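You operate a simulated robot arm through the tools that you are given. There is no shell and no other tool. Be economical: measure what you need, move in short steps, check, and stop when the job is done.

Carry out the task below with a simulated robot arm. There is one attempt and no reset: what you move stays moved.

TASK
Put the green brush cap from the top of the press bench on top of the yellow element and the yellow brush cap on the blue-ringed bearing there.
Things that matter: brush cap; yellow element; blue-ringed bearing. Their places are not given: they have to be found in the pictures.

It is judged by the outcome, as a careful person would: the job done as asked, and still so three seconds after it is handed in. It fails if anything else is knocked over, pushed out of place, dropped, spilled or broken.

THE ROBOT
A 6-joint arm with a two-finger parallel gripper, fixed in place. Base frame: the origin is at the foot of the arm, x ahead of it, y to its left, z up; the work surface is at about z = 0. Lengths are in m, angles in degrees, forces in N, time in s.
With the tool pointing down near the work surface it reaches from about 0.14 to 0.58 m from the base axis. Its first joint turns from -66.0 to 66.0 degrees. Payload 2.1 kg.
Tool frame: the origin (TCP) lies between the finger pads and is the grasp point; the fingertips stand 0.03 m ahead of it; z points along the fingers, y is the line along which they close. The gripper opens to 0.094 m. The fingers are 0.028 m wide and 0.01 m thick; the gripper's body (0.05 by 0.096 m) begins 0.055 m behind the TCP.
Orientation is that of the tool frame in the base frame, as a unit quaternion [w, x, y, z]. With the fingers straight down and closing along the base's y, the tool's x points along the base's -x, its y along +y and its z along -z.

THE INTERFACE
- The arm moves only by the tool send_rows. Its argument "rows" is text: rows parted by semicolons, each of 7 numbers parted by spaces: the opening in per cent of the stroke, from 0 (shut) to 100 (fully open), then the shift along the base's x, y, z in m, then the turn, a rotation vector about the base's x, y, z in degrees. In form: gripper x y z ax ay az; .... A call has 1 to 12 rows; each row is the pose to reach, as a shift and turn from the pose commanded when the call began. A row lasts 0.2 s, in which the tool goes at most 0.05 m and 8.6 degrees; a call with a longer step from one row to the next is refused whole, and so is a gripper value outside its range. A pose out of reach is approached as far as the arm can. The call stops where the force on the tool passes 40 N (or 10 N more than at its start, if that is more) or the arm is blocked; 0.2 s more then pass. The fingers move at their own pace (about 0.072 m/s each) and stop on an object; they squeeze with about 30 N. The grip force told is the motor's: it shows also when the fingers shut on nothing. Time passes only in rows, and 0.2 s behind the last, so rows that repeat a pose let the fingers close. It gives the time, the measured TCP pose, the force on the tool (base axes), the opening and the grip force at its end, in the units of the frame above (readings bear some noise), and new pictures: "views" is both (left out), scene, wrist or none.
- Cameras (640 x 400 px; columns grow to the right, rows downward): "scene" is fixed at [0.0716, -0.3856, 0.4897]; the picture's right is [0.61, -0.80, 0.00], its down [-0.41, -0.31, -0.85] and it looks along [0.68, 0.52, -0.52] (base axes); focal length 214 px, centre (320, 200). "wrist" rides on the gripper at [-0.037, 0, -0.058] in the tool frame; the picture's right is [0.00, -1.00, 0.00], its down [0.97, 0.00, -0.24] and it looks along [0.24, 0.00, 0.97] (tool axes); focal length 218 px, centre (320, 200).
- pixel_to_xyz(camera, pixels): for up to 12 pixels [column, row] of the newest picture of that camera ("zoom" is the newest enlarged one), the place [x, y, z] in the base frame of the surface seen there, good to about 0.003 m. No time passes.
- enlarge(camera, box): a new picture of the part [left, top, right, bottom] of that camera's present view, enlarged. No time passes.
- job_done(): hands the job in; it is judged then, once.

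Work in short steps. Measure before you move; look again where a grasp or a placing could have gone wrong, and mend it. You have 60 turns and 100 pictures in all, the two below and enlarged ones among them. Open the gripper and draw the arm clear of the work before you hand the job in, unless the task says otherwise; then end with one line.

The tools are called after ">>>" as name(argument=value, ...) on one line, values as JSON. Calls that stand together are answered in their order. send_rows: Moves the arm, as the interface text tells. Its arguments: {"type":"object","properties":{"rows":{"type":"string"},"views":{"type":"string","enum":["both","scene","wrist","none"]}},"required":["rows"]} The other tools are called the same way: pixel_to_xyz (camera, pixels) gives the place of the surface under pixels of a picture; enlarge (camera, box) takes an enlarged picture of a part of a camera's view; job_done () hands the job in.

At the start:

```text
time: 0.0
tcp_pos: [0.2264, -0.1697, 0.3645]
orientation: [0.0, 0.0, 1.0, -0.001]
force: [0.3, 0.4, 0.6]
grip_width: 0.0942
gripper_force: 0.0
```

scene: 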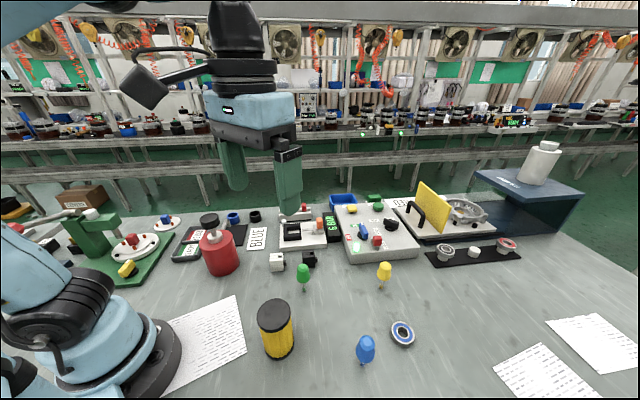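
wrist: 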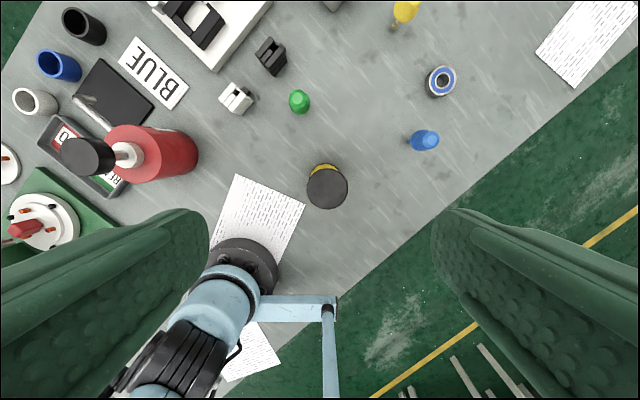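

The green cap is near (303,272), the yellow cap (384,272), the yellow element (276,330) and the blue-ringed bearing (402,334). I enlarge the view and measure them.

>>> enlarge(camera="scene", box=[240, 240, 440, 380])

>>> enlarge(camera="wrist", box=[270, 0, 480, 220])

>>> pixel_to_xyz(camera="wrist", pixels=[[299, 97], [299, 106], [408, 8], [393, 26], [440, 81], [432, 76], [328, 188], [312, 188], [344, 188], [426, 140]])

>>> pixel_to_xyz(camera="scene", pixels=[[303, 266], [303, 276], [304, 288], [384, 266], [383, 275], [381, 287], [275, 314], [258, 314], [293, 314], [402, 334], [394, 326], [411, 342]])

```text
2.86 times, centred on (340, 310) of scene
```

zoom: 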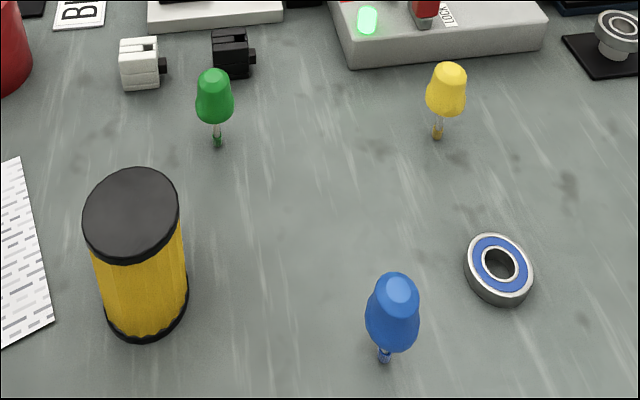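

```text
1.82 times, centred on (375, 110) of wrist
```

zoom: 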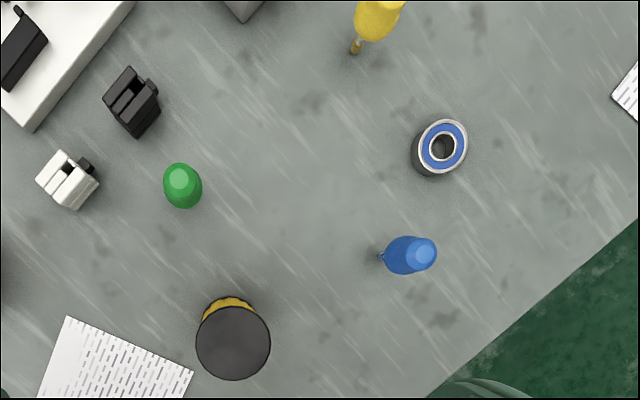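

```text
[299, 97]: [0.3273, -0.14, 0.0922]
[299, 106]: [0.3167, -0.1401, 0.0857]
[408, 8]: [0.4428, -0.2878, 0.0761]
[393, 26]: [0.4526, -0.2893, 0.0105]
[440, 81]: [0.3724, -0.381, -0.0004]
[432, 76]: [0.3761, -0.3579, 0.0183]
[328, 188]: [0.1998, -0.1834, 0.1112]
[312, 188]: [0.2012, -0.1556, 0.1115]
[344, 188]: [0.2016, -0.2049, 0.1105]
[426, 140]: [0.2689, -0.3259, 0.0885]
```

```text
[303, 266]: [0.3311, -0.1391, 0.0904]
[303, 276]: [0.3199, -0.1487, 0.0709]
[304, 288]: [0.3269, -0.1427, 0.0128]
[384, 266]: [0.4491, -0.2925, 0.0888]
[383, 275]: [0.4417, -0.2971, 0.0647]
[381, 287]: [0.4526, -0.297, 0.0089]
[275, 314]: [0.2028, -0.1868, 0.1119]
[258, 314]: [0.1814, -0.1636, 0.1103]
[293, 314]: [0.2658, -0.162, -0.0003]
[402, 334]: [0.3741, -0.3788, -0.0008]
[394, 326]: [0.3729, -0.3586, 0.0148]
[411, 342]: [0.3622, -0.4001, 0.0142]
```

I look closer at the stands under the caps and at what else could be a cap or bearing.

>>> enlarge(camera="scene", box=[283, 255, 323, 295])

>>> enlarge(camera="scene", box=[364, 255, 404, 295])

>>> enlarge(camera="scene", box=[260, 170, 540, 290])

```text
10.00 times, centred on (303, 275) of scene
```

zoom: 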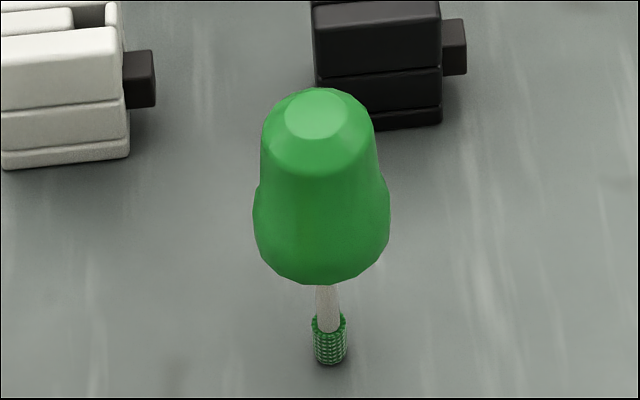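

```text
10.00 times, centred on (384, 275) of scene
```

zoom: 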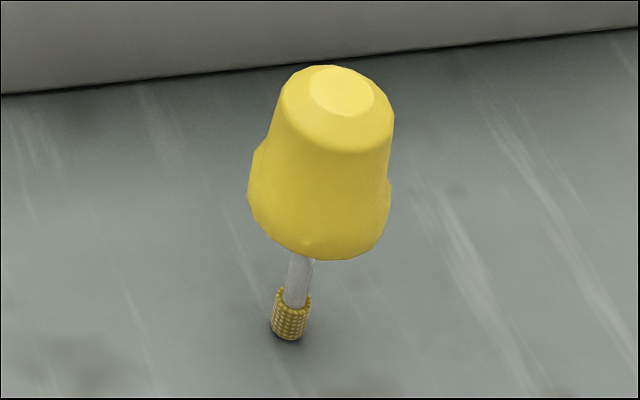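

```text
2.29 times, centred on (400, 230) of scene
```

zoom: 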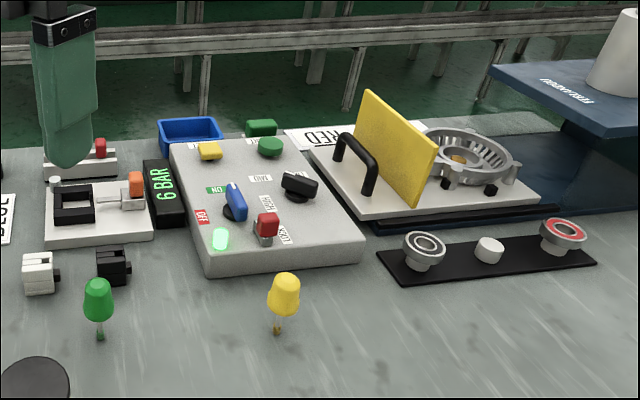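

The caps are upright on thin brush feet (cap body about z 0.04–0.093), so I will grasp the cap body from above. First I move above the green cap for a closer look.

>>> send_rows(rows="70 0.03 0.008 -0.02 0 0 0;70 0.06 0.016 -0.05 0 0 0;70 0.09 0.024 -0.08 0 0 0;70 0.099 0.028 -0.11 0 0 0;70 0.099 0.028 -0.11 0 0 0", views="both")

```text
time: 1.2
tcp_pos: [0.329, -0.1428, 0.2559]
orientation: [0.0, 0.0, 1.0, -0.001]
force: [-0.7, -0.5, 0.3]
grip_width: 0.0658
gripper_force: 0.1
```

scene: 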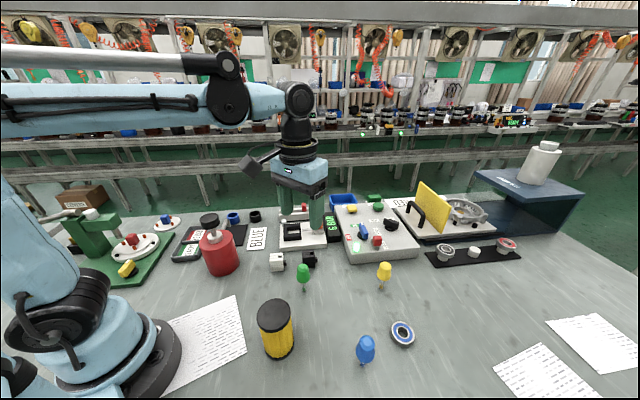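
wrist: 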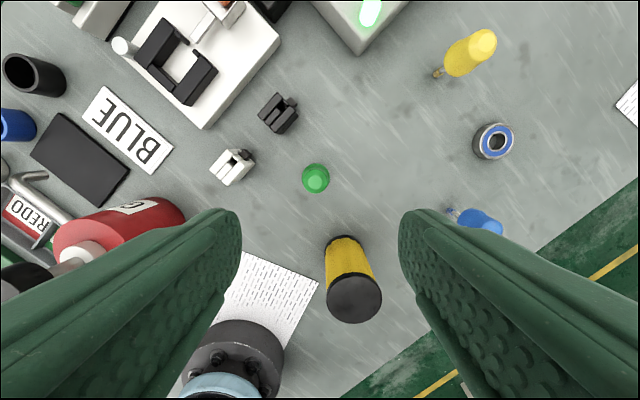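

The green cap is at wrist (316,179). I measure its outline and the nearby white block.

>>> enlarge(camera="wrist", box=[276, 149, 356, 209])

>>> pixel_to_xyz(camera="wrist", pixels=[[316, 184], [304, 182], [328, 182], [316, 170], [250, 165], [237, 165], [290, 115], [292, 125], [354, 298], [330, 298], [378, 298], [354, 320]])

```text
6.67 times, centred on (316, 179) of wrist
```

zoom: 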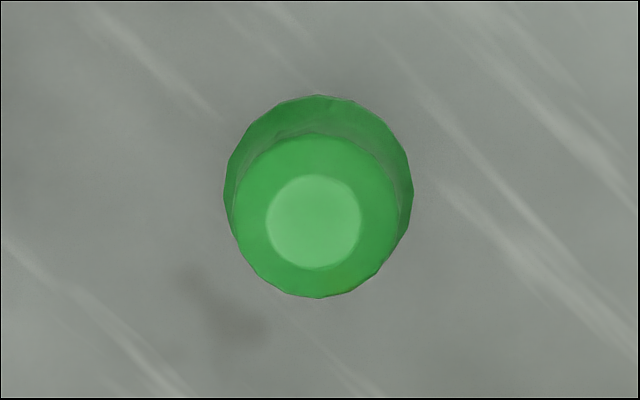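

```text
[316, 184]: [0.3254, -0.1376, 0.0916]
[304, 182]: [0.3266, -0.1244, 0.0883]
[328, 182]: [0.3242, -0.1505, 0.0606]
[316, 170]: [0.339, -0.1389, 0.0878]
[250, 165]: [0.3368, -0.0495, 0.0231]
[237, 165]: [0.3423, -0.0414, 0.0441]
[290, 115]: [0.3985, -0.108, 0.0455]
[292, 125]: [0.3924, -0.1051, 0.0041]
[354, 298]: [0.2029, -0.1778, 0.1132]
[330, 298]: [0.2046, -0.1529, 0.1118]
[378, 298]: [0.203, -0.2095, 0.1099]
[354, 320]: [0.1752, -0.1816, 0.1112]
```

Green cap axis is about (0.326, -0.1385), nothing within the fingers' path. I go down to just above the cap and check the alignment.

>>> send_rows(rows="70 -0.001 0.004 -0.04 0 0 0;70 -0.001 0.004 -0.08 0 0 0;70 -0.001 0.004 -0.115 0 0 0;70 -0.001 0.004 -0.115 0 0 0", views="both")

```text
time: 2.2
tcp_pos: [0.3262, -0.1388, 0.14]
orientation: [0.0, 0.0, 1.0, 0.0]
force: [0.3, 0.2, 0.0]
grip_width: 0.0659
gripper_force: 0.1
```

scene: 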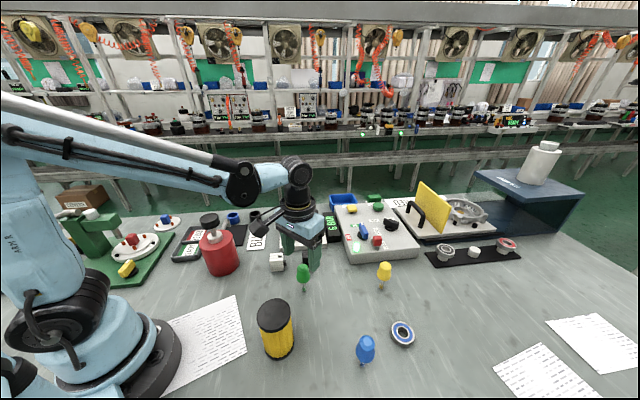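
wrist: 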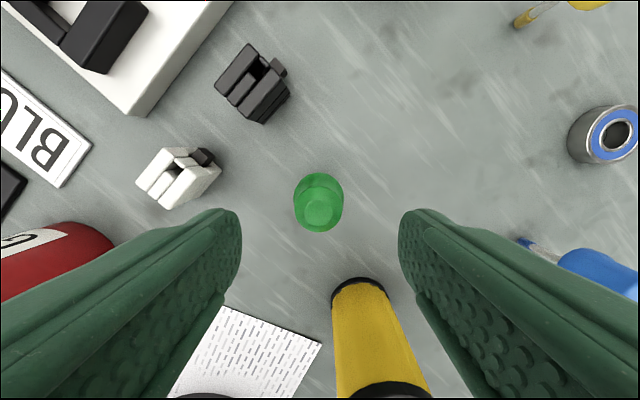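

The cap is centred between the fingers at (319,205); I check its x before descending.

>>> pixel_to_xyz(camera="wrist", pixels=[[321, 208], [310, 208], [332, 208], [321, 200], [321, 216], [319, 230], [319, 176]])

>>> enlarge(camera="wrist", box=[270, 160, 370, 240])

```text
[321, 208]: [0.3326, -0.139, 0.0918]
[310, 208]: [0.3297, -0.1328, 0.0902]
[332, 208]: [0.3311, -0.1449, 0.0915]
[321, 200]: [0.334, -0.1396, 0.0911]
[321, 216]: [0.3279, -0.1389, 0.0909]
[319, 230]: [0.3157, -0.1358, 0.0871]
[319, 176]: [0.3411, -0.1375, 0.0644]
```

```text
5.00 times, centred on (320, 200) of wrist
```

zoom: 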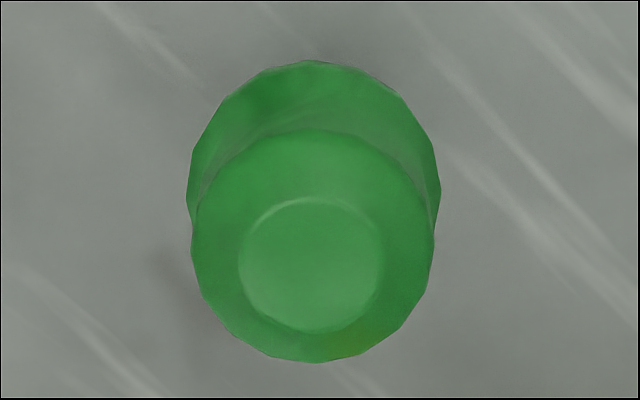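

Top disc centre is at (318,213), about (0.330,-0.138). I shift x by +0.003, descend to z 0.066 and close.

>>> send_rows(rows="70 0.003 0.0005 -0.03 0 0 0;70 0.003 0.0005 -0.055 0 0 0;70 0.003 0.0005 -0.075 0 0 0;70 0.003 0.0005 -0.075 0 0 0;30 0.003 0.0005 -0.075 0 0 0;10 0.003 0.0005 -0.075 0 0 0;10 0.003 0.0005 -0.075 0 0 0;10 0.003 0.0005 -0.075 0 0 0", views="both")

```text
time: 4.0
tcp_pos: [0.3272, -0.135, 0.0652]
orientation: [0.001, 0.0, 1.0, 0.0]
force: [-0.2, 0.1, 0.6]
grip_width: 0.0323
gripper_force: 29.6
```

scene: 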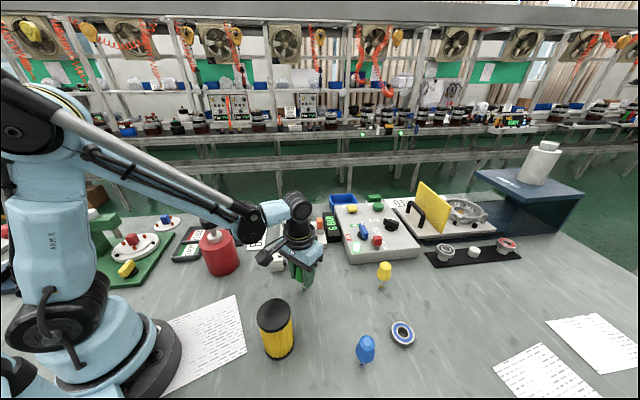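
wrist: 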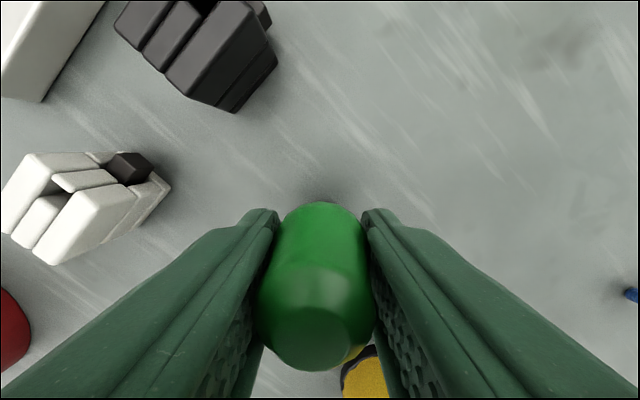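

Grip at 32 mm width. I lift straight by 0.16 m and look.

>>> send_rows(rows="10 0 0 0.02 0 0 0;10 0 0 0.06 0 0 0;10 0 0 0.1 0 0 0;10 0 0 0.14 0 0 0;10 0 0 0.16 0 0 0;10 0 0 0.16 0 0 0", views="both")

>>> enlarge(camera="scene", box=[250, 170, 350, 270])

>>> enlarge(camera="scene", box=[240, 290, 310, 365])

>>> pixel_to_xyz(camera="scene", pixels=[[258, 313], [264, 303], [275, 301], [286, 304], [290, 313], [285, 326], [274, 330], [263, 326]])

```text
time: 5.4
tcp_pos: [0.3287, -0.1372, 0.2242]
orientation: [0.0, 0.0, 1.0, -0.001]
force: [-0.9, 0.0, 0.1]
grip_width: 0.032
gripper_force: 30.1
```

scene: 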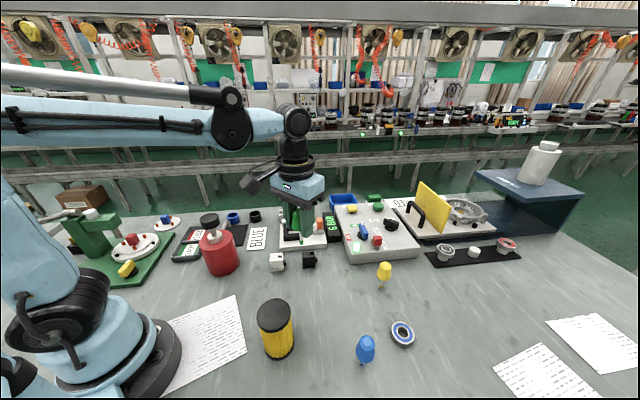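
wrist: 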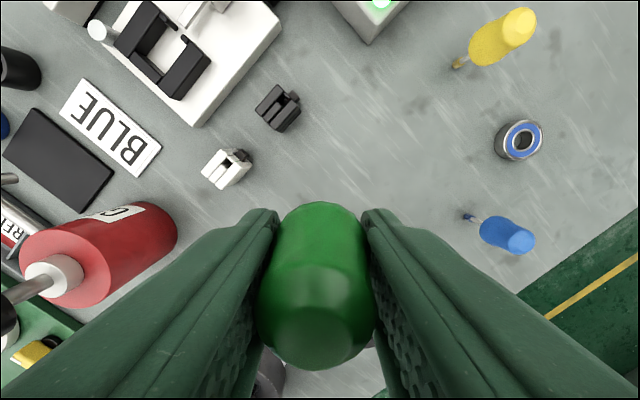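

```text
4.00 times, centred on (300, 220) of scene
```

zoom: 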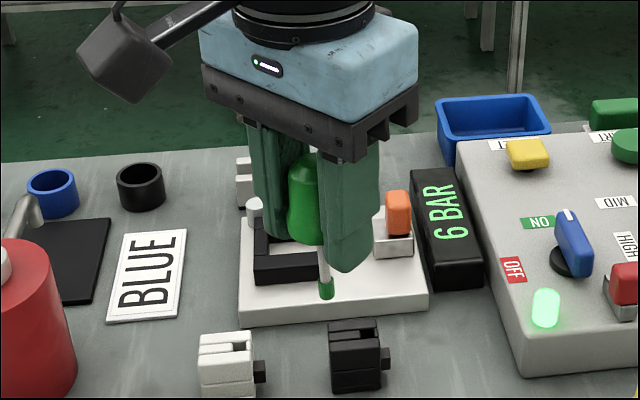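

```text
5.33 times, centred on (275, 328) of scene
```

zoom: 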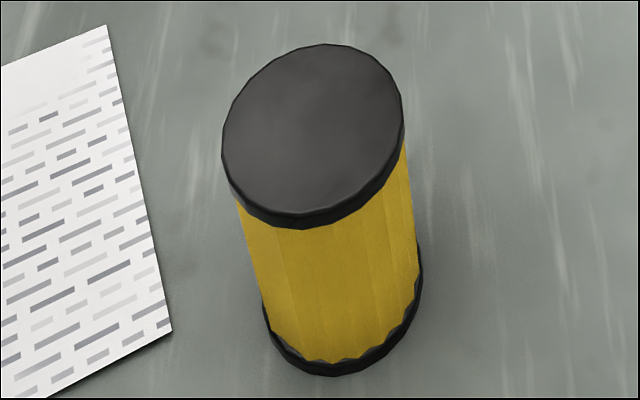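

```text
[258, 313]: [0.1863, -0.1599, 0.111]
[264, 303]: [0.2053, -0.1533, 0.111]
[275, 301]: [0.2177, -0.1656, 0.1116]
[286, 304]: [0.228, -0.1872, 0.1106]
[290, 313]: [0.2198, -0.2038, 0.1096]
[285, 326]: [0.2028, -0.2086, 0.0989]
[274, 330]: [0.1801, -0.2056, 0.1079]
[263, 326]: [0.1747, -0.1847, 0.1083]
```

The held piece looks slightly leaned; I measure its foot and cap points.

>>> enlarge(camera="scene", box=[300, 195, 360, 255])

>>> pixel_to_xyz(camera="scene", pixels=[[331, 237], [331, 243], [330, 235], [332, 241], [325, 211], [325, 222], [327, 228], [324, 228], [330, 228], [332, 243.5]])

```text
6.67 times, centred on (330, 225) of scene
```

zoom: 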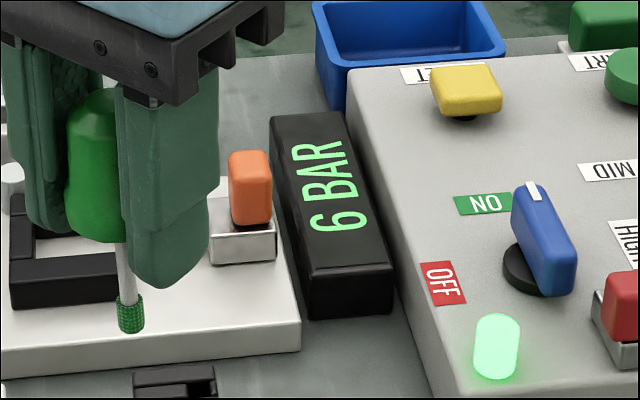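

```text
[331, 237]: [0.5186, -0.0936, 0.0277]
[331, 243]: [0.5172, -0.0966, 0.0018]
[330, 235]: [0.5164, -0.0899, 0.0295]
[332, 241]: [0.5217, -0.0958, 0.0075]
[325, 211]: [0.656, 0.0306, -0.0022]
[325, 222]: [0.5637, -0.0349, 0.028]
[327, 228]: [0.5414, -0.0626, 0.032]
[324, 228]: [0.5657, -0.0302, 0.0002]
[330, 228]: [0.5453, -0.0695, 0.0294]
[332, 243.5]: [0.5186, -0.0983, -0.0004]
```

>>> pixel_to_xyz(camera="scene", pixels=[[301.3, 241], [301.6, 243], [300.9, 234], [301, 237], [297, 226], [294.5, 213]])

```text
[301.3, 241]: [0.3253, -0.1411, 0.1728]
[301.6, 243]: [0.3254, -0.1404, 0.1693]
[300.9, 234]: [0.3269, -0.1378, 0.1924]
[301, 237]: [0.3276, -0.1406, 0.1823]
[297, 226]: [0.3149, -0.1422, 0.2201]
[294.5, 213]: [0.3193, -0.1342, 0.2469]
```

The stem is vertical, with the foot under the TCP. I carry it above the element's centre (0.202,-0.181) at the same height.

>>> send_rows(rows="10 -0.03 -0.01 0 0 0 0;10 -0.065 -0.021 0 0 0 0;10 -0.1 -0.033 0 0 0 0;10 -0.126 -0.043 0 0 0 0;10 -0.126 -0.043 0 0 0 0;10 -0.126 -0.043 -0.03 0 0 0;10 -0.126 -0.043 -0.03 0 0 0", views="both")

>>> enlarge(camera="scene", box=[235, 250, 325, 340])

```text
time: 7.0
tcp_pos: [0.2036, -0.179, 0.196]
orientation: [0.001, 0.0, 1.0, 0.0]
force: [0.5, 0.1, -0.2]
grip_width: 0.0321
gripper_force: 30.0
```

scene: 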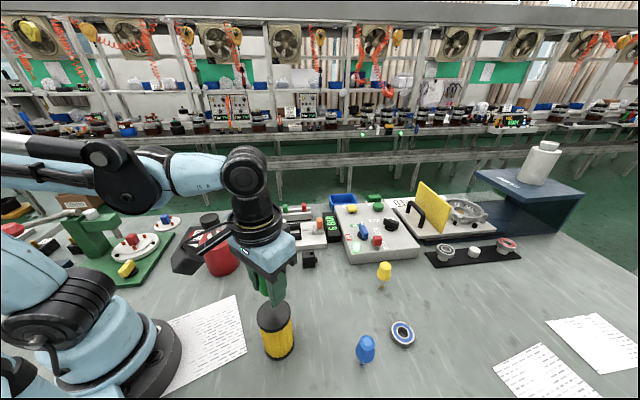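
wrist: 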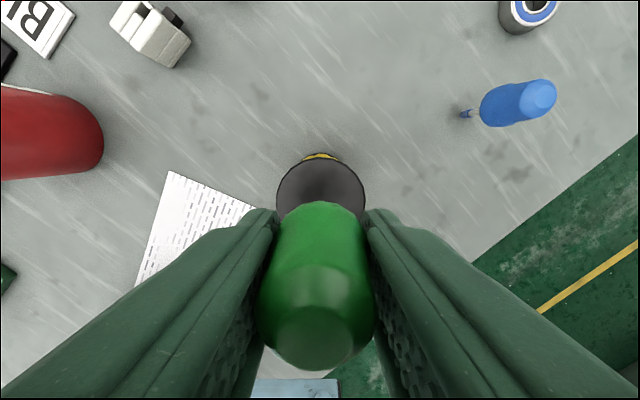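

```text
4.44 times, centred on (280, 295) of scene
```

zoom: 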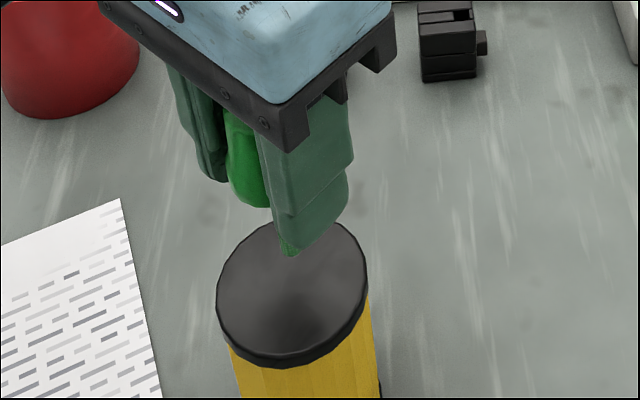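

The foot is set to land near the disc's centre (zoom ~(290,292)). I lower in small steps, watching force.

>>> send_rows(rows="10 0 0 -0.008 0 0 0;10 0 0 -0.014 0 0 0;10 0 0 -0.016 0 0 0", views="scene")

>>> enlarge(camera="scene", box=[255, 280, 305, 330])

```text
time: 7.8
tcp_pos: [0.2018, -0.1791, 0.1787]
orientation: [0.0, 0.001, 1.0, 0.0]
force: [0.3, 0.6, -0.9]
grip_width: 0.0322
gripper_force: 29.8
```

scene: 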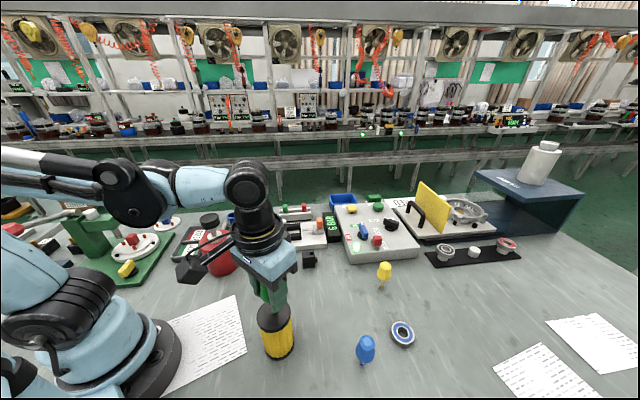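

```text
8.00 times, centred on (280, 305) of scene
```

zoom: 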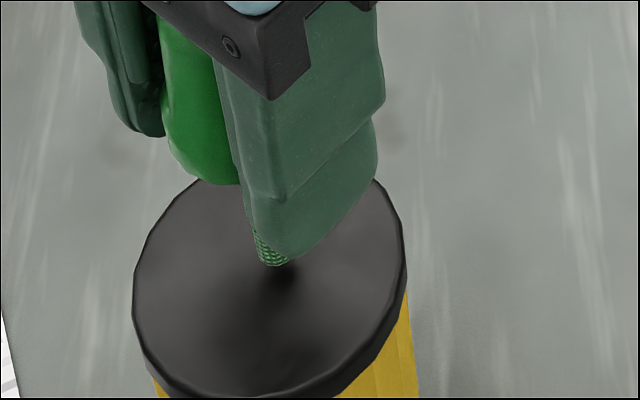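

Almost touching. I lower 1 mm per row to find contact.

>>> send_rows(rows="10 0 0 -0.001 0 0 0;10 0 0 -0.002 0 0 0", views="none")

>>> enlarge(camera="scene", box=[255, 280, 305, 330])

```text
time: 8.4
tcp_pos: [0.2018, -0.1801, 0.1763]
orientation: [0.0, -0.001, 1.0, 0.0]
force: [0.1, 0.1, -0.7]
grip_width: 0.0321
gripper_force: 29.4
```

```text
8.00 times, centred on (280, 305) of scene
```

zoom: 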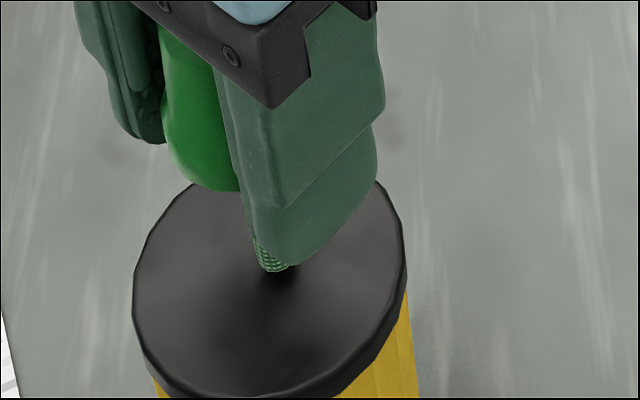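

>>> send_rows(rows="10 0 0 -0.001 0 0 0;10 0 0 -0.001 0 0 0", views="none")

>>> enlarge(camera="scene", box=[255, 280, 305, 330])

```text
time: 9.0
tcp_pos: [0.2023, -0.1803, 0.1772]
orientation: [0.0, 0.001, 1.0, -0.001]
force: [-0.5, 0.0, 0.4]
grip_width: 0.0321
gripper_force: 29.6
```

```text
8.00 times, centred on (280, 305) of scene
```

zoom: 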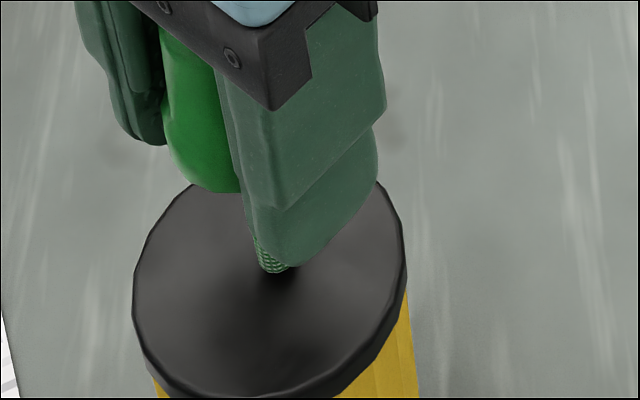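

No contact force yet; I continue 1 mm at a time.

>>> send_rows(rows="10 0 0 -0.001 0 0 0;10 0 0 -0.001 0 0 0", views="none")

```text
time: 9.6
tcp_pos: [0.2021, -0.1798, 0.1754]
orientation: [0.0, 0.0, 1.0, 0.0]
force: [0.0, -0.1, -0.3]
grip_width: 0.0324
gripper_force: 29.6
```

>>> send_rows(rows="10 0 0 -0.001 0 0 0;10 0 0 -0.001 0 0 0", views="none")

>>> enlarge(camera="scene", box=[270, 295, 300, 325])

```text
time: 10.2
tcp_pos: [0.2029, -0.1799, 0.1744]
orientation: [0.0, 0.0, 1.0, -0.001]
force: [-1.1, 0.0, 12.1]
grip_width: 0.032
gripper_force: 29.7
```

```text
13.33 times, centred on (285, 310) of scene
```

zoom: 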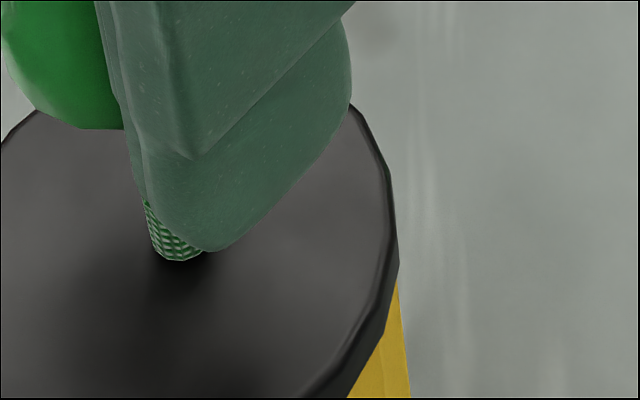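

Contact at 12 N. I ease up half a millimetre and open the fingers gradually.

>>> send_rows(rows="10 0 0 0.0006 0 0 0;32 0 0 0.0006 0 0 0;35 0 0 0.0006 0 0 0;40 0 0 0.0006 0 0 0;50 0 0 0.0006 0 0 0;60 0 0 0.0006 0 0 0;60 0 0 0.0006 0 0 0", views="both")

>>> enlarge(camera="scene", box=[240, 265, 310, 335])

```text
time: 11.8
tcp_pos: [0.2027, -0.1802, 0.1748]
orientation: [0.0, 0.001, 1.0, 0.0]
force: [-0.4, 0.3, 0.0]
grip_width: 0.0562
gripper_force: 0.1
```

scene: 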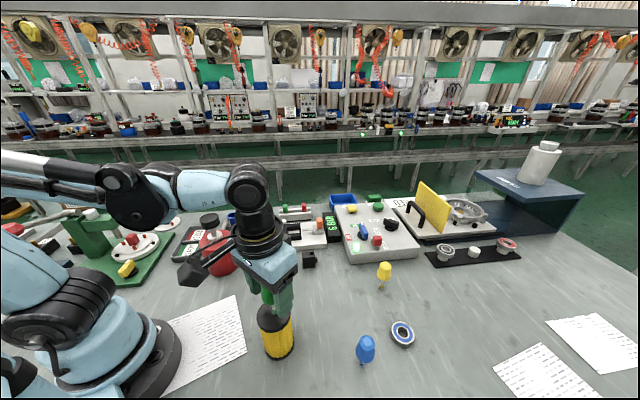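
wrist: 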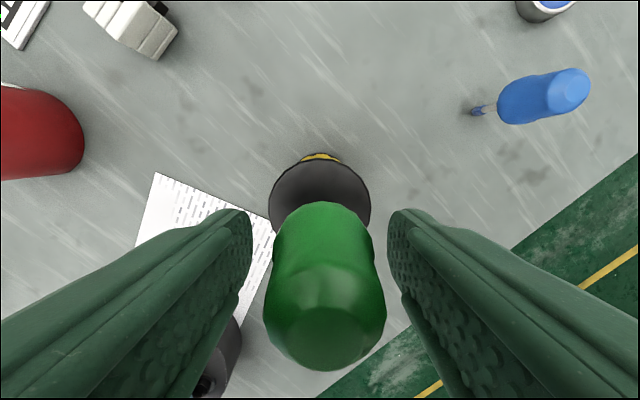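

```text
5.71 times, centred on (275, 300) of scene
```

zoom: 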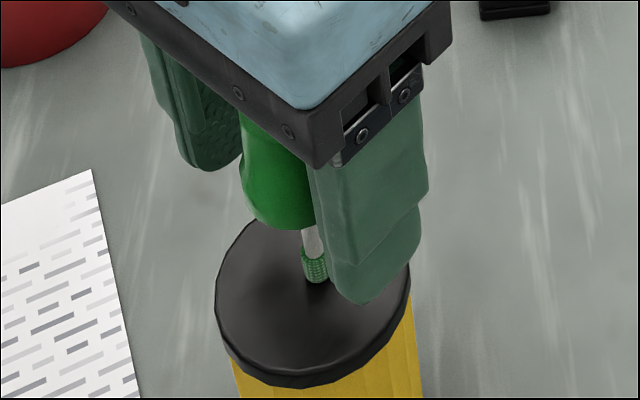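

It seems to stand. I wait a moment in place to see whether it stays still.

>>> send_rows(rows="62 0 0 0 0 0 0;62 0 0 0 0 0 0;62 0 0 0 0 0 0", views="both")

```text
time: 12.6
tcp_pos: [0.2015, -0.182, 0.1742]
orientation: [0.0, -0.001, 1.0, 0.0]
force: [-0.4, -0.4, 0.1]
grip_width: 0.058
gripper_force: 0.1
```

scene: 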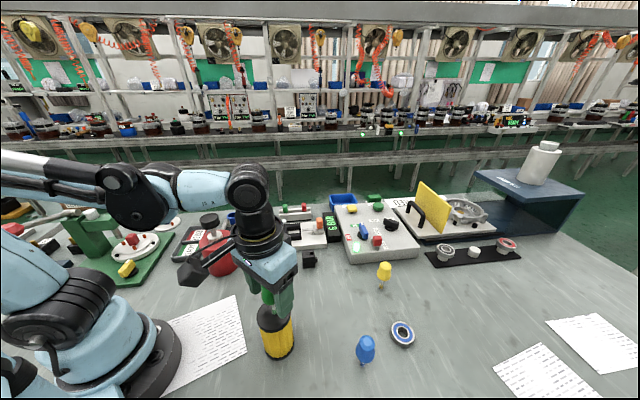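
wrist: 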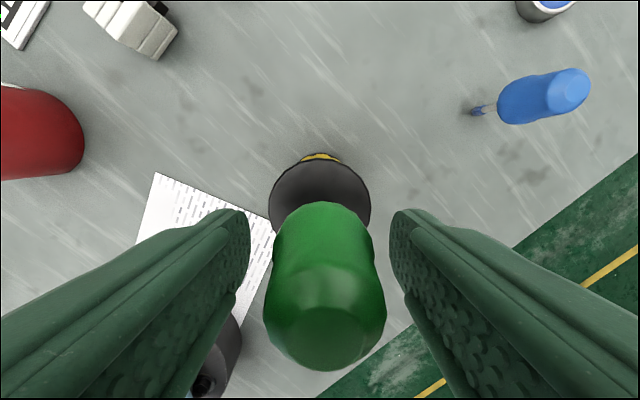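

It stands still. I rise straight up to z≈0.30, then go toward the yellow cap.

>>> send_rows(rows="64 0 0 0.02 0 0 0;64 0 0 0.06 0 0 0;64 0 0 0.1 0 0 0;64 0 0 0.125 0 0 0;64 0.03 -0.015 0.125 0 0 0;64 0.07 -0.032 0.125 0 0 0;64 0.11 -0.05 0.12 0 0 0;64 0.15 -0.068 0.11 0 0 0;64 0.19 -0.086 0.095 0 0 0;64 0.225 -0.1 0.08 0 0 0;64 0.247 -0.113 0.07 0 0 0;64 0.247 -0.113 0.07 0 0 0", views="both")

>>> enlarge(camera="scene", box=[235, 270, 435, 370])

```text
time: 15.2
tcp_pos: [0.4478, -0.2919, 0.2445]
orientation: [0.0, 0.0, 1.0, 0.0]
force: [0.6, -0.1, -0.1]
grip_width: 0.0601
gripper_force: 0.1
```

scene: 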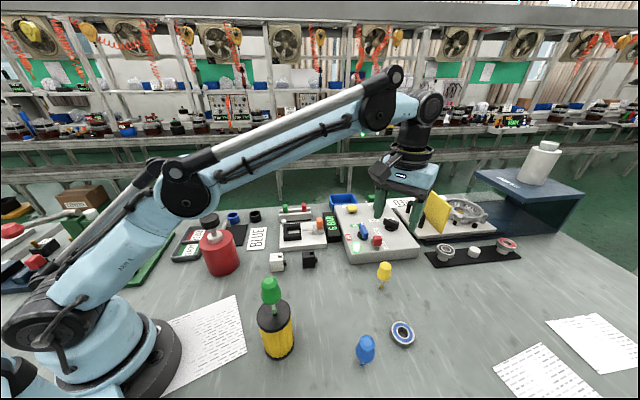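
wrist: 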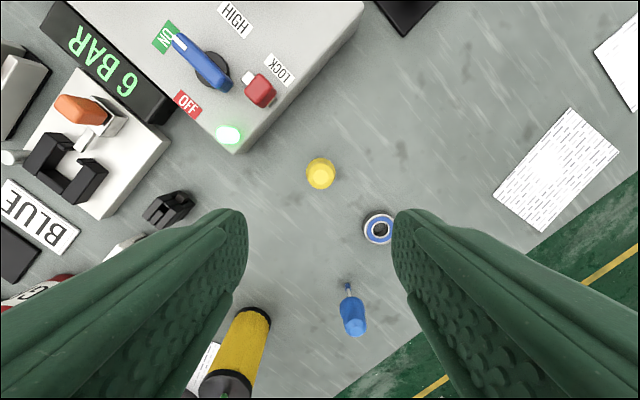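

```text
3.20 times, centred on (335, 320) of scene
```

zoom: 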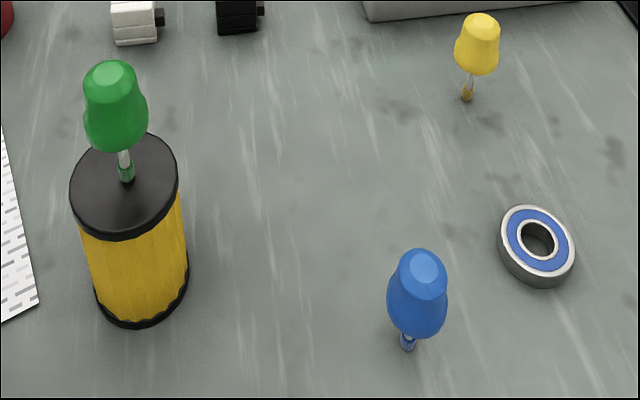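

Green is standing on the element. Now I measure the yellow cap (320,175), the panel corner (237,153) and the bearing (380,229).

>>> enlarge(camera="wrist", box=[300, 150, 400, 250])

>>> pixel_to_xyz(camera="wrist", pixels=[[321, 177], [310, 177], [332, 177], [321, 183], [321, 165], [237, 148], [265, 122], [380, 229], [380, 216], [380, 242], [368, 229], [390, 229]])

```text
4.00 times, centred on (350, 200) of wrist
```

zoom: 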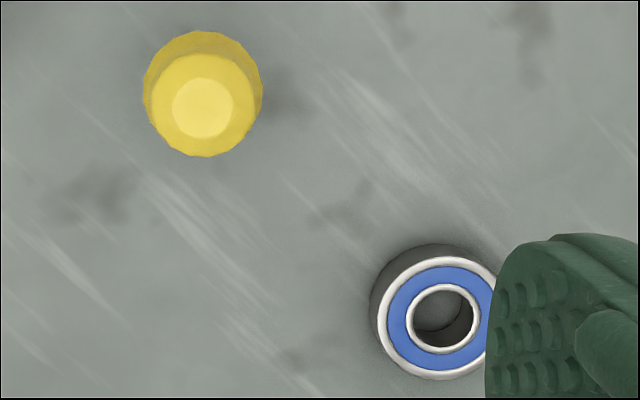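

```text
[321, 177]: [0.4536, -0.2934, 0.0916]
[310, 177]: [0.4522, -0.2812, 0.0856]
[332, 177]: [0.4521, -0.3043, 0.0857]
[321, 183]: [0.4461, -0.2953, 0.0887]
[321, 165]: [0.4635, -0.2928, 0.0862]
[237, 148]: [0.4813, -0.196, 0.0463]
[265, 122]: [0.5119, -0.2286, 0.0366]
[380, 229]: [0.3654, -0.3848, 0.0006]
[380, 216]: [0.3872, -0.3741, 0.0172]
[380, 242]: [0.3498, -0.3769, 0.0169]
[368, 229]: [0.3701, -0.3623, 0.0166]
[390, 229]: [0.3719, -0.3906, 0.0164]
```

Yellow cap axis is about (0.453,-0.293). I descend to z≈0.14 above it.

>>> send_rows(rows="70 0.004 -0.001 -0.035 0 0 0;70 0.004 -0.001 -0.07 0 0 0;70 0.004 -0.001 -0.104 0 0 0;70 0.004 -0.001 -0.104 0 0 0", views="wrist")

>>> enlarge(camera="wrist", box=[270, 160, 370, 240])

>>> pixel_to_xyz(camera="wrist", pixels=[[320, 213], [320, 208], [310, 213], [330, 213]])

```text
time: 16.2
tcp_pos: [0.4528, -0.2934, 0.1404]
orientation: [0.0, 0.001, 1.0, 0.001]
force: [0.7, -0.3, -0.4]
grip_width: 0.0659
gripper_force: 0.1
```

wrist: 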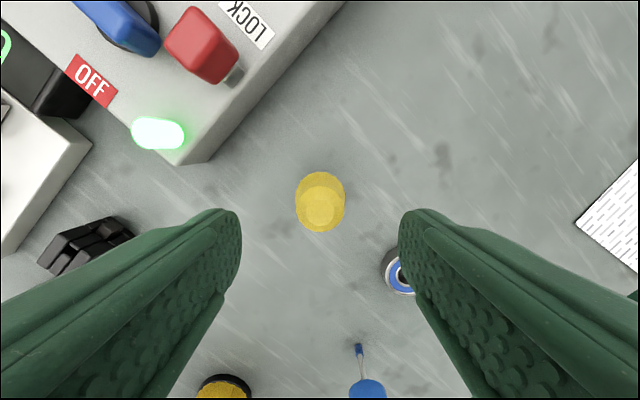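

```text
5.00 times, centred on (320, 200) of wrist
```

zoom: 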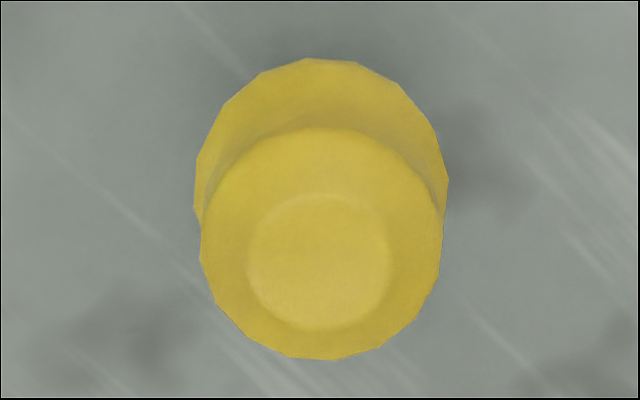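

```text
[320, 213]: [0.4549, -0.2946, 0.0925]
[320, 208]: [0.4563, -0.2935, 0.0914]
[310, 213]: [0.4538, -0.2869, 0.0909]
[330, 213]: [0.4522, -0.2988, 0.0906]
```

Aligned in y; x +0.003 as with the green one. Descend and close.

>>> send_rows(rows="70 0.003 0 -0.03 0 0 0;70 0.003 0 -0.055 0 0 0;70 0.003 0 -0.075 0 0 0;70 0.003 0 -0.075 0 0 0;30 0.003 0 -0.075 0 0 0;10 0.003 0 -0.075 0 0 0;10 0.003 0 -0.075 0 0 0;10 0.003 0 -0.075 0 0 0", views="wrist")

```text
time: 18.0
tcp_pos: [0.4544, -0.2945, 0.0648]
orientation: [0.0, 0.0, 1.0, 0.001]
force: [0.3, 0.0, -0.2]
grip_width: 0.0318
gripper_force: 29.8
```

wrist: 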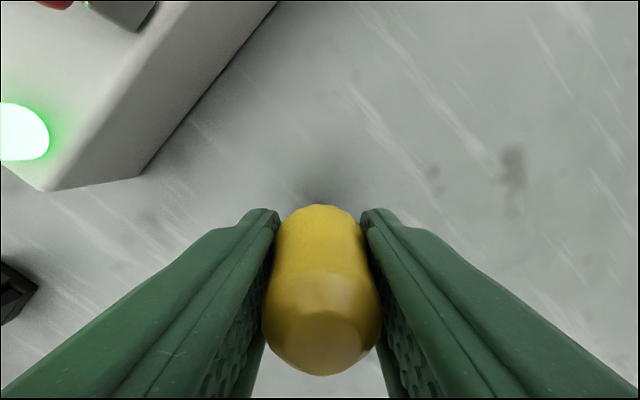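

Gripped. I lift 0.10 m and enlarge the bearing to measure its rings.

>>> send_rows(rows="10 0 0 0.02 0 0 0;10 0 0 0.06 0 0 0;10 0 0 0.1 0 0 0;10 0 0 0.1 0 0 0", views="both")

>>> enlarge(camera="scene", box=[382, 314, 422, 354])

>>> pixel_to_xyz(camera="zoom", pixels=[[200, 150], [240, 120], [320, 100], [400, 150], [440, 230], [380, 260], [300, 250], [230, 220]])

```text
time: 19.0
tcp_pos: [0.4568, -0.2943, 0.1641]
orientation: [0.0, 0.0, 1.0, 0.0]
force: [-1.4, -0.1, -0.6]
grip_width: 0.0319
gripper_force: 30.2
```

scene: 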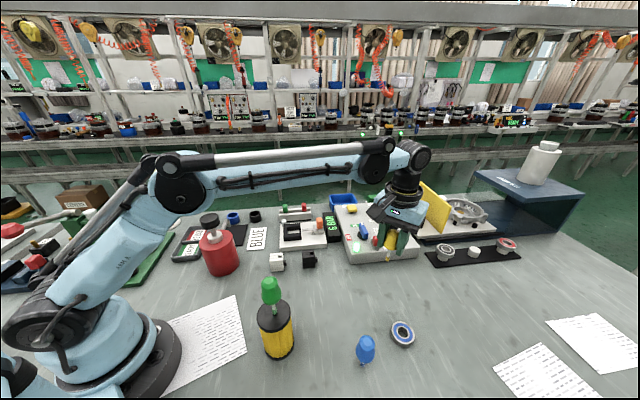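
wrist: 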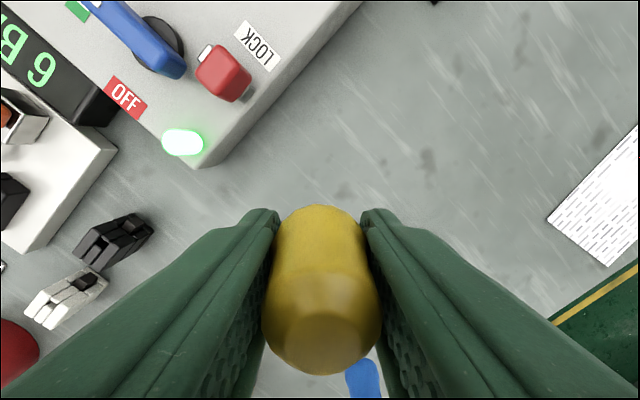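

```text
10.00 times, centred on (402, 334) of scene
```

zoom: 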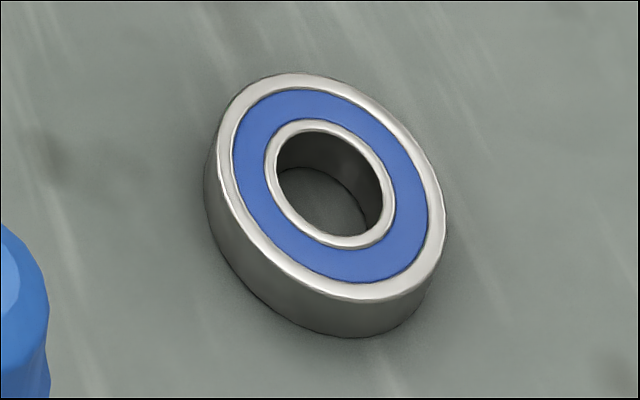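

```text
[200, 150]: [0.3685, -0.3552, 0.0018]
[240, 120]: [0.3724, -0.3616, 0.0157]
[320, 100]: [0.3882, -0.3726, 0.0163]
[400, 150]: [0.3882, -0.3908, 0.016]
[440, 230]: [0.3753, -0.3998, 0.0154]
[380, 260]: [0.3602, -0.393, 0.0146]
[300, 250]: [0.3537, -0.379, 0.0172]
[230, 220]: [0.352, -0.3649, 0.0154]
```

Bearing centre is (0.371,-0.3776), top z≈0.0165, outer ≈43 mm, bore ≈20 mm. I carry the yellow cap over it, with the foot about 3 cm above.

>>> send_rows(rows="10 -0.025 -0.025 0 0 0 0;10 -0.055 -0.055 0 0 0 0;10 -0.0844 -0.0834 0 0 0 0;10 -0.0844 -0.0834 -0.03 0 0 0;10 -0.0844 -0.0834 -0.055 0 0 0;10 -0.0844 -0.0834 -0.055 0 0 0", views="both")

>>> enlarge(camera="scene", box=[370, 285, 440, 355])

```text
time: 20.4
tcp_pos: [0.3711, -0.3783, 0.11]
orientation: [0.0, 0.0, 1.0, 0.0]
force: [-0.7, 0.7, 0.1]
grip_width: 0.0319
gripper_force: 29.9
```

scene: 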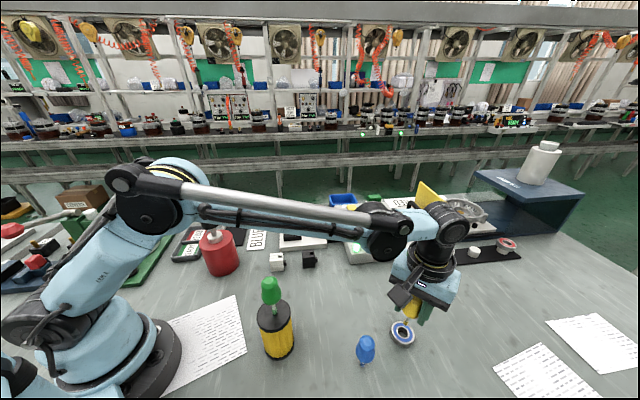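
wrist: 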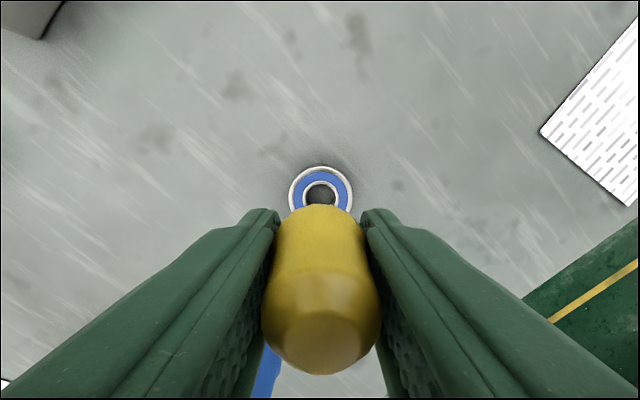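

```text
5.71 times, centred on (405, 320) of scene
```

zoom: 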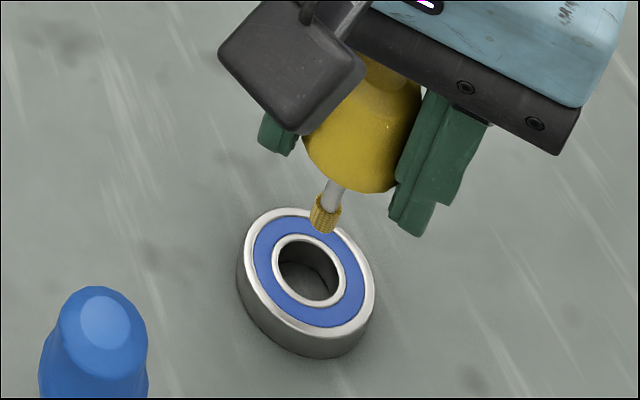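

Foot is over the bore. I lower gently to feel whether there is support at the bearing-top height at the centre.

>>> send_rows(rows="10 0 0 -0.015 0 0 0;10 0 0 -0.024 0 0 0;10 0 0 -0.028 0 0 0;10 0 0 -0.03 0 0 0;10 0 0 -0.032 0 0 0;10 0 0 -0.033 0 0 0;10 0 0 -0.033 0 0 0", views="none")

>>> enlarge(camera="scene", box=[382, 309, 422, 349])

```text
time: 22.0
tcp_pos: [0.3711, -0.3781, 0.0782]
orientation: [0.001, 0.001, 1.0, 0.0]
force: [1.1, 1.3, 23.8]
grip_width: 0.0319
gripper_force: 30.1
```

```text
10.00 times, centred on (402, 329) of scene
```

zoom: 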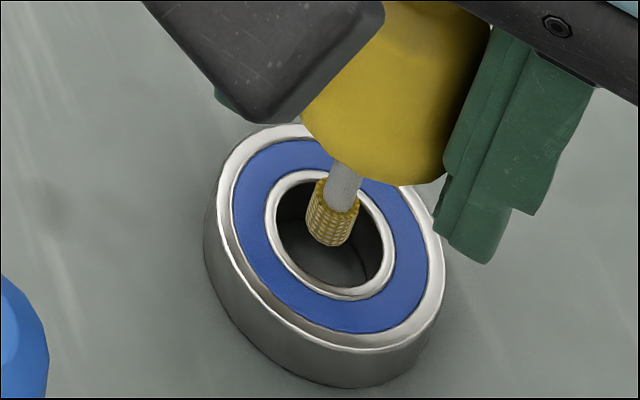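

The foot meets solid support at bearing-top height at the centre (24 N). I relieve the load and read the force before releasing.

>>> send_rows(rows="10 0 0 0.001 0 0 0;10 0 0 0.001 0 0 0", views="none")

```text
time: 22.6
tcp_pos: [0.3706, -0.3789, 0.0778]
orientation: [-0.001, 0.0, 1.0, -0.001]
force: [1.8, 1.3, 10.4]
grip_width: 0.0319
gripper_force: 29.8
```

>>> send_rows(rows="10 0 0 0.0006 0 0 0;10 0 0 0.0006 0 0 0;32 0 0 0.0006 0 0 0;35 0 0 0.0006 0 0 0;40 0 0 0.0006 0 0 0;50 0 0 0.0006 0 0 0;60 0 0 0.0006 0 0 0;60 0 0 0.0006 0 0 0;60 0 0 0.0006 0 0 0", views="both")

>>> enlarge(camera="scene", box=[375, 290, 435, 350])

```text
time: 24.6
tcp_pos: [0.3694, -0.3784, 0.0796]
orientation: [-0.001, 0.0, 1.0, 0.0]
force: [0.8, -0.5, 0.4]
grip_width: 0.0564
gripper_force: 0.0
```

scene: 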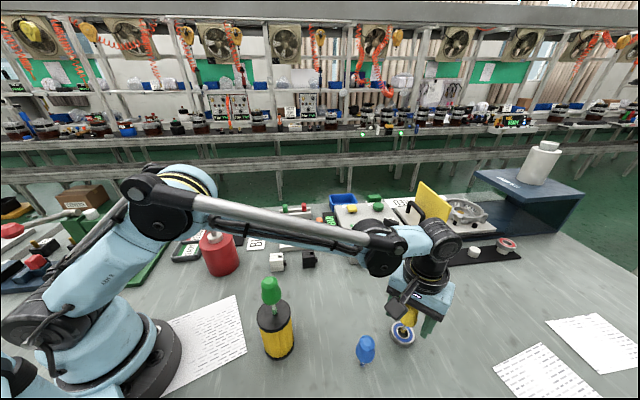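
wrist: 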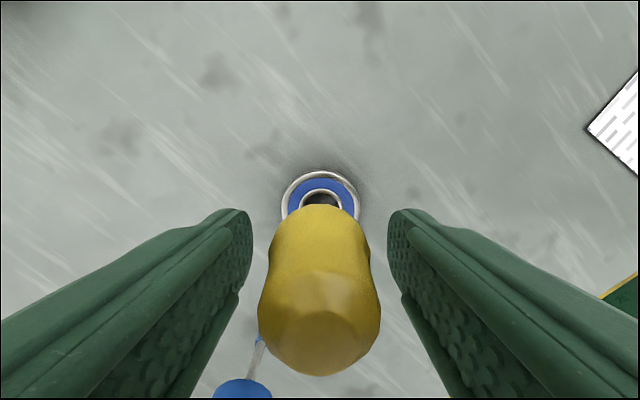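

```text
6.67 times, centred on (405, 320) of scene
```

zoom: 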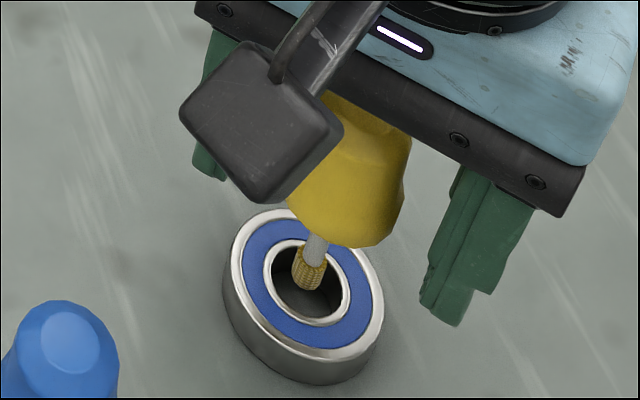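

It stands on the bearing. I rise straight up and check everything.

>>> send_rows(rows="62 0 0 0.015 0 0 0;62 0 0 0.05 0 0 0;62 0 0 0.09 0 0 0;62 0 0 0.13 0 0 0;62 0 0 0.17 0 0 0;62 0 0.03 0.2 0 0 0;62 0 0.07 0.21 0 0 0;62 0 0.11 0.21 0 0 0;62 0 0.15 0.21 0 0 0;62 0 0.15 0.21 0 0 0;62 0 0.15 0.21 0 0 0", views="both")

>>> enlarge(camera="scene", box=[235, 260, 435, 370])

```text
time: 27.0
tcp_pos: [0.373, -0.2246, 0.289]
orientation: [0.0, 0.0, 1.0, 0.0]
force: [0.1, 0.5, 0.7]
grip_width: 0.0584
gripper_force: 0.0
```

scene: 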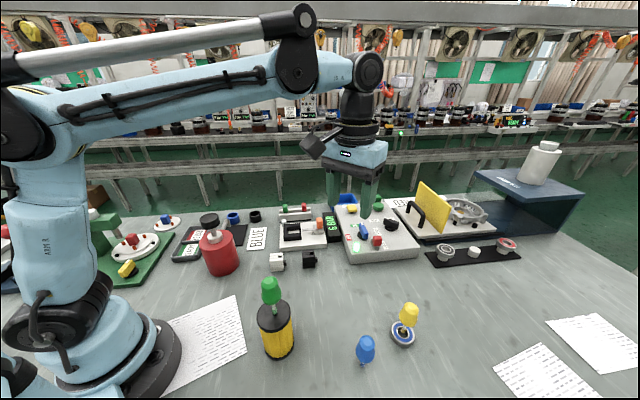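
wrist: 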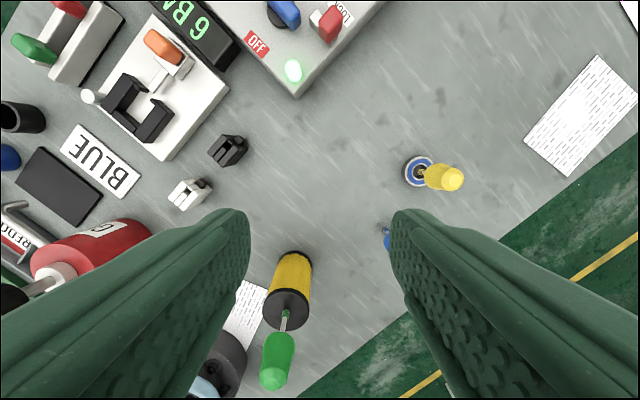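

```text
3.20 times, centred on (335, 315) of scene
```

zoom: 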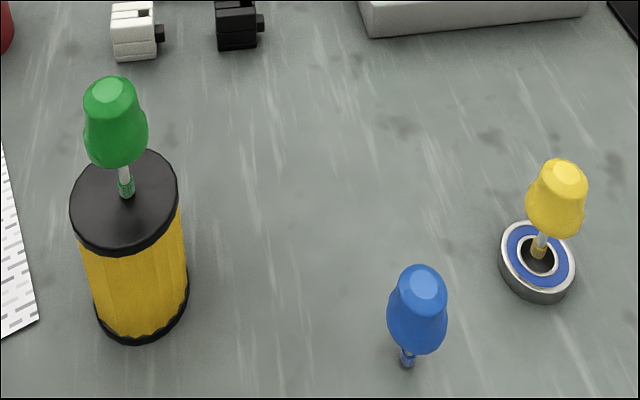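

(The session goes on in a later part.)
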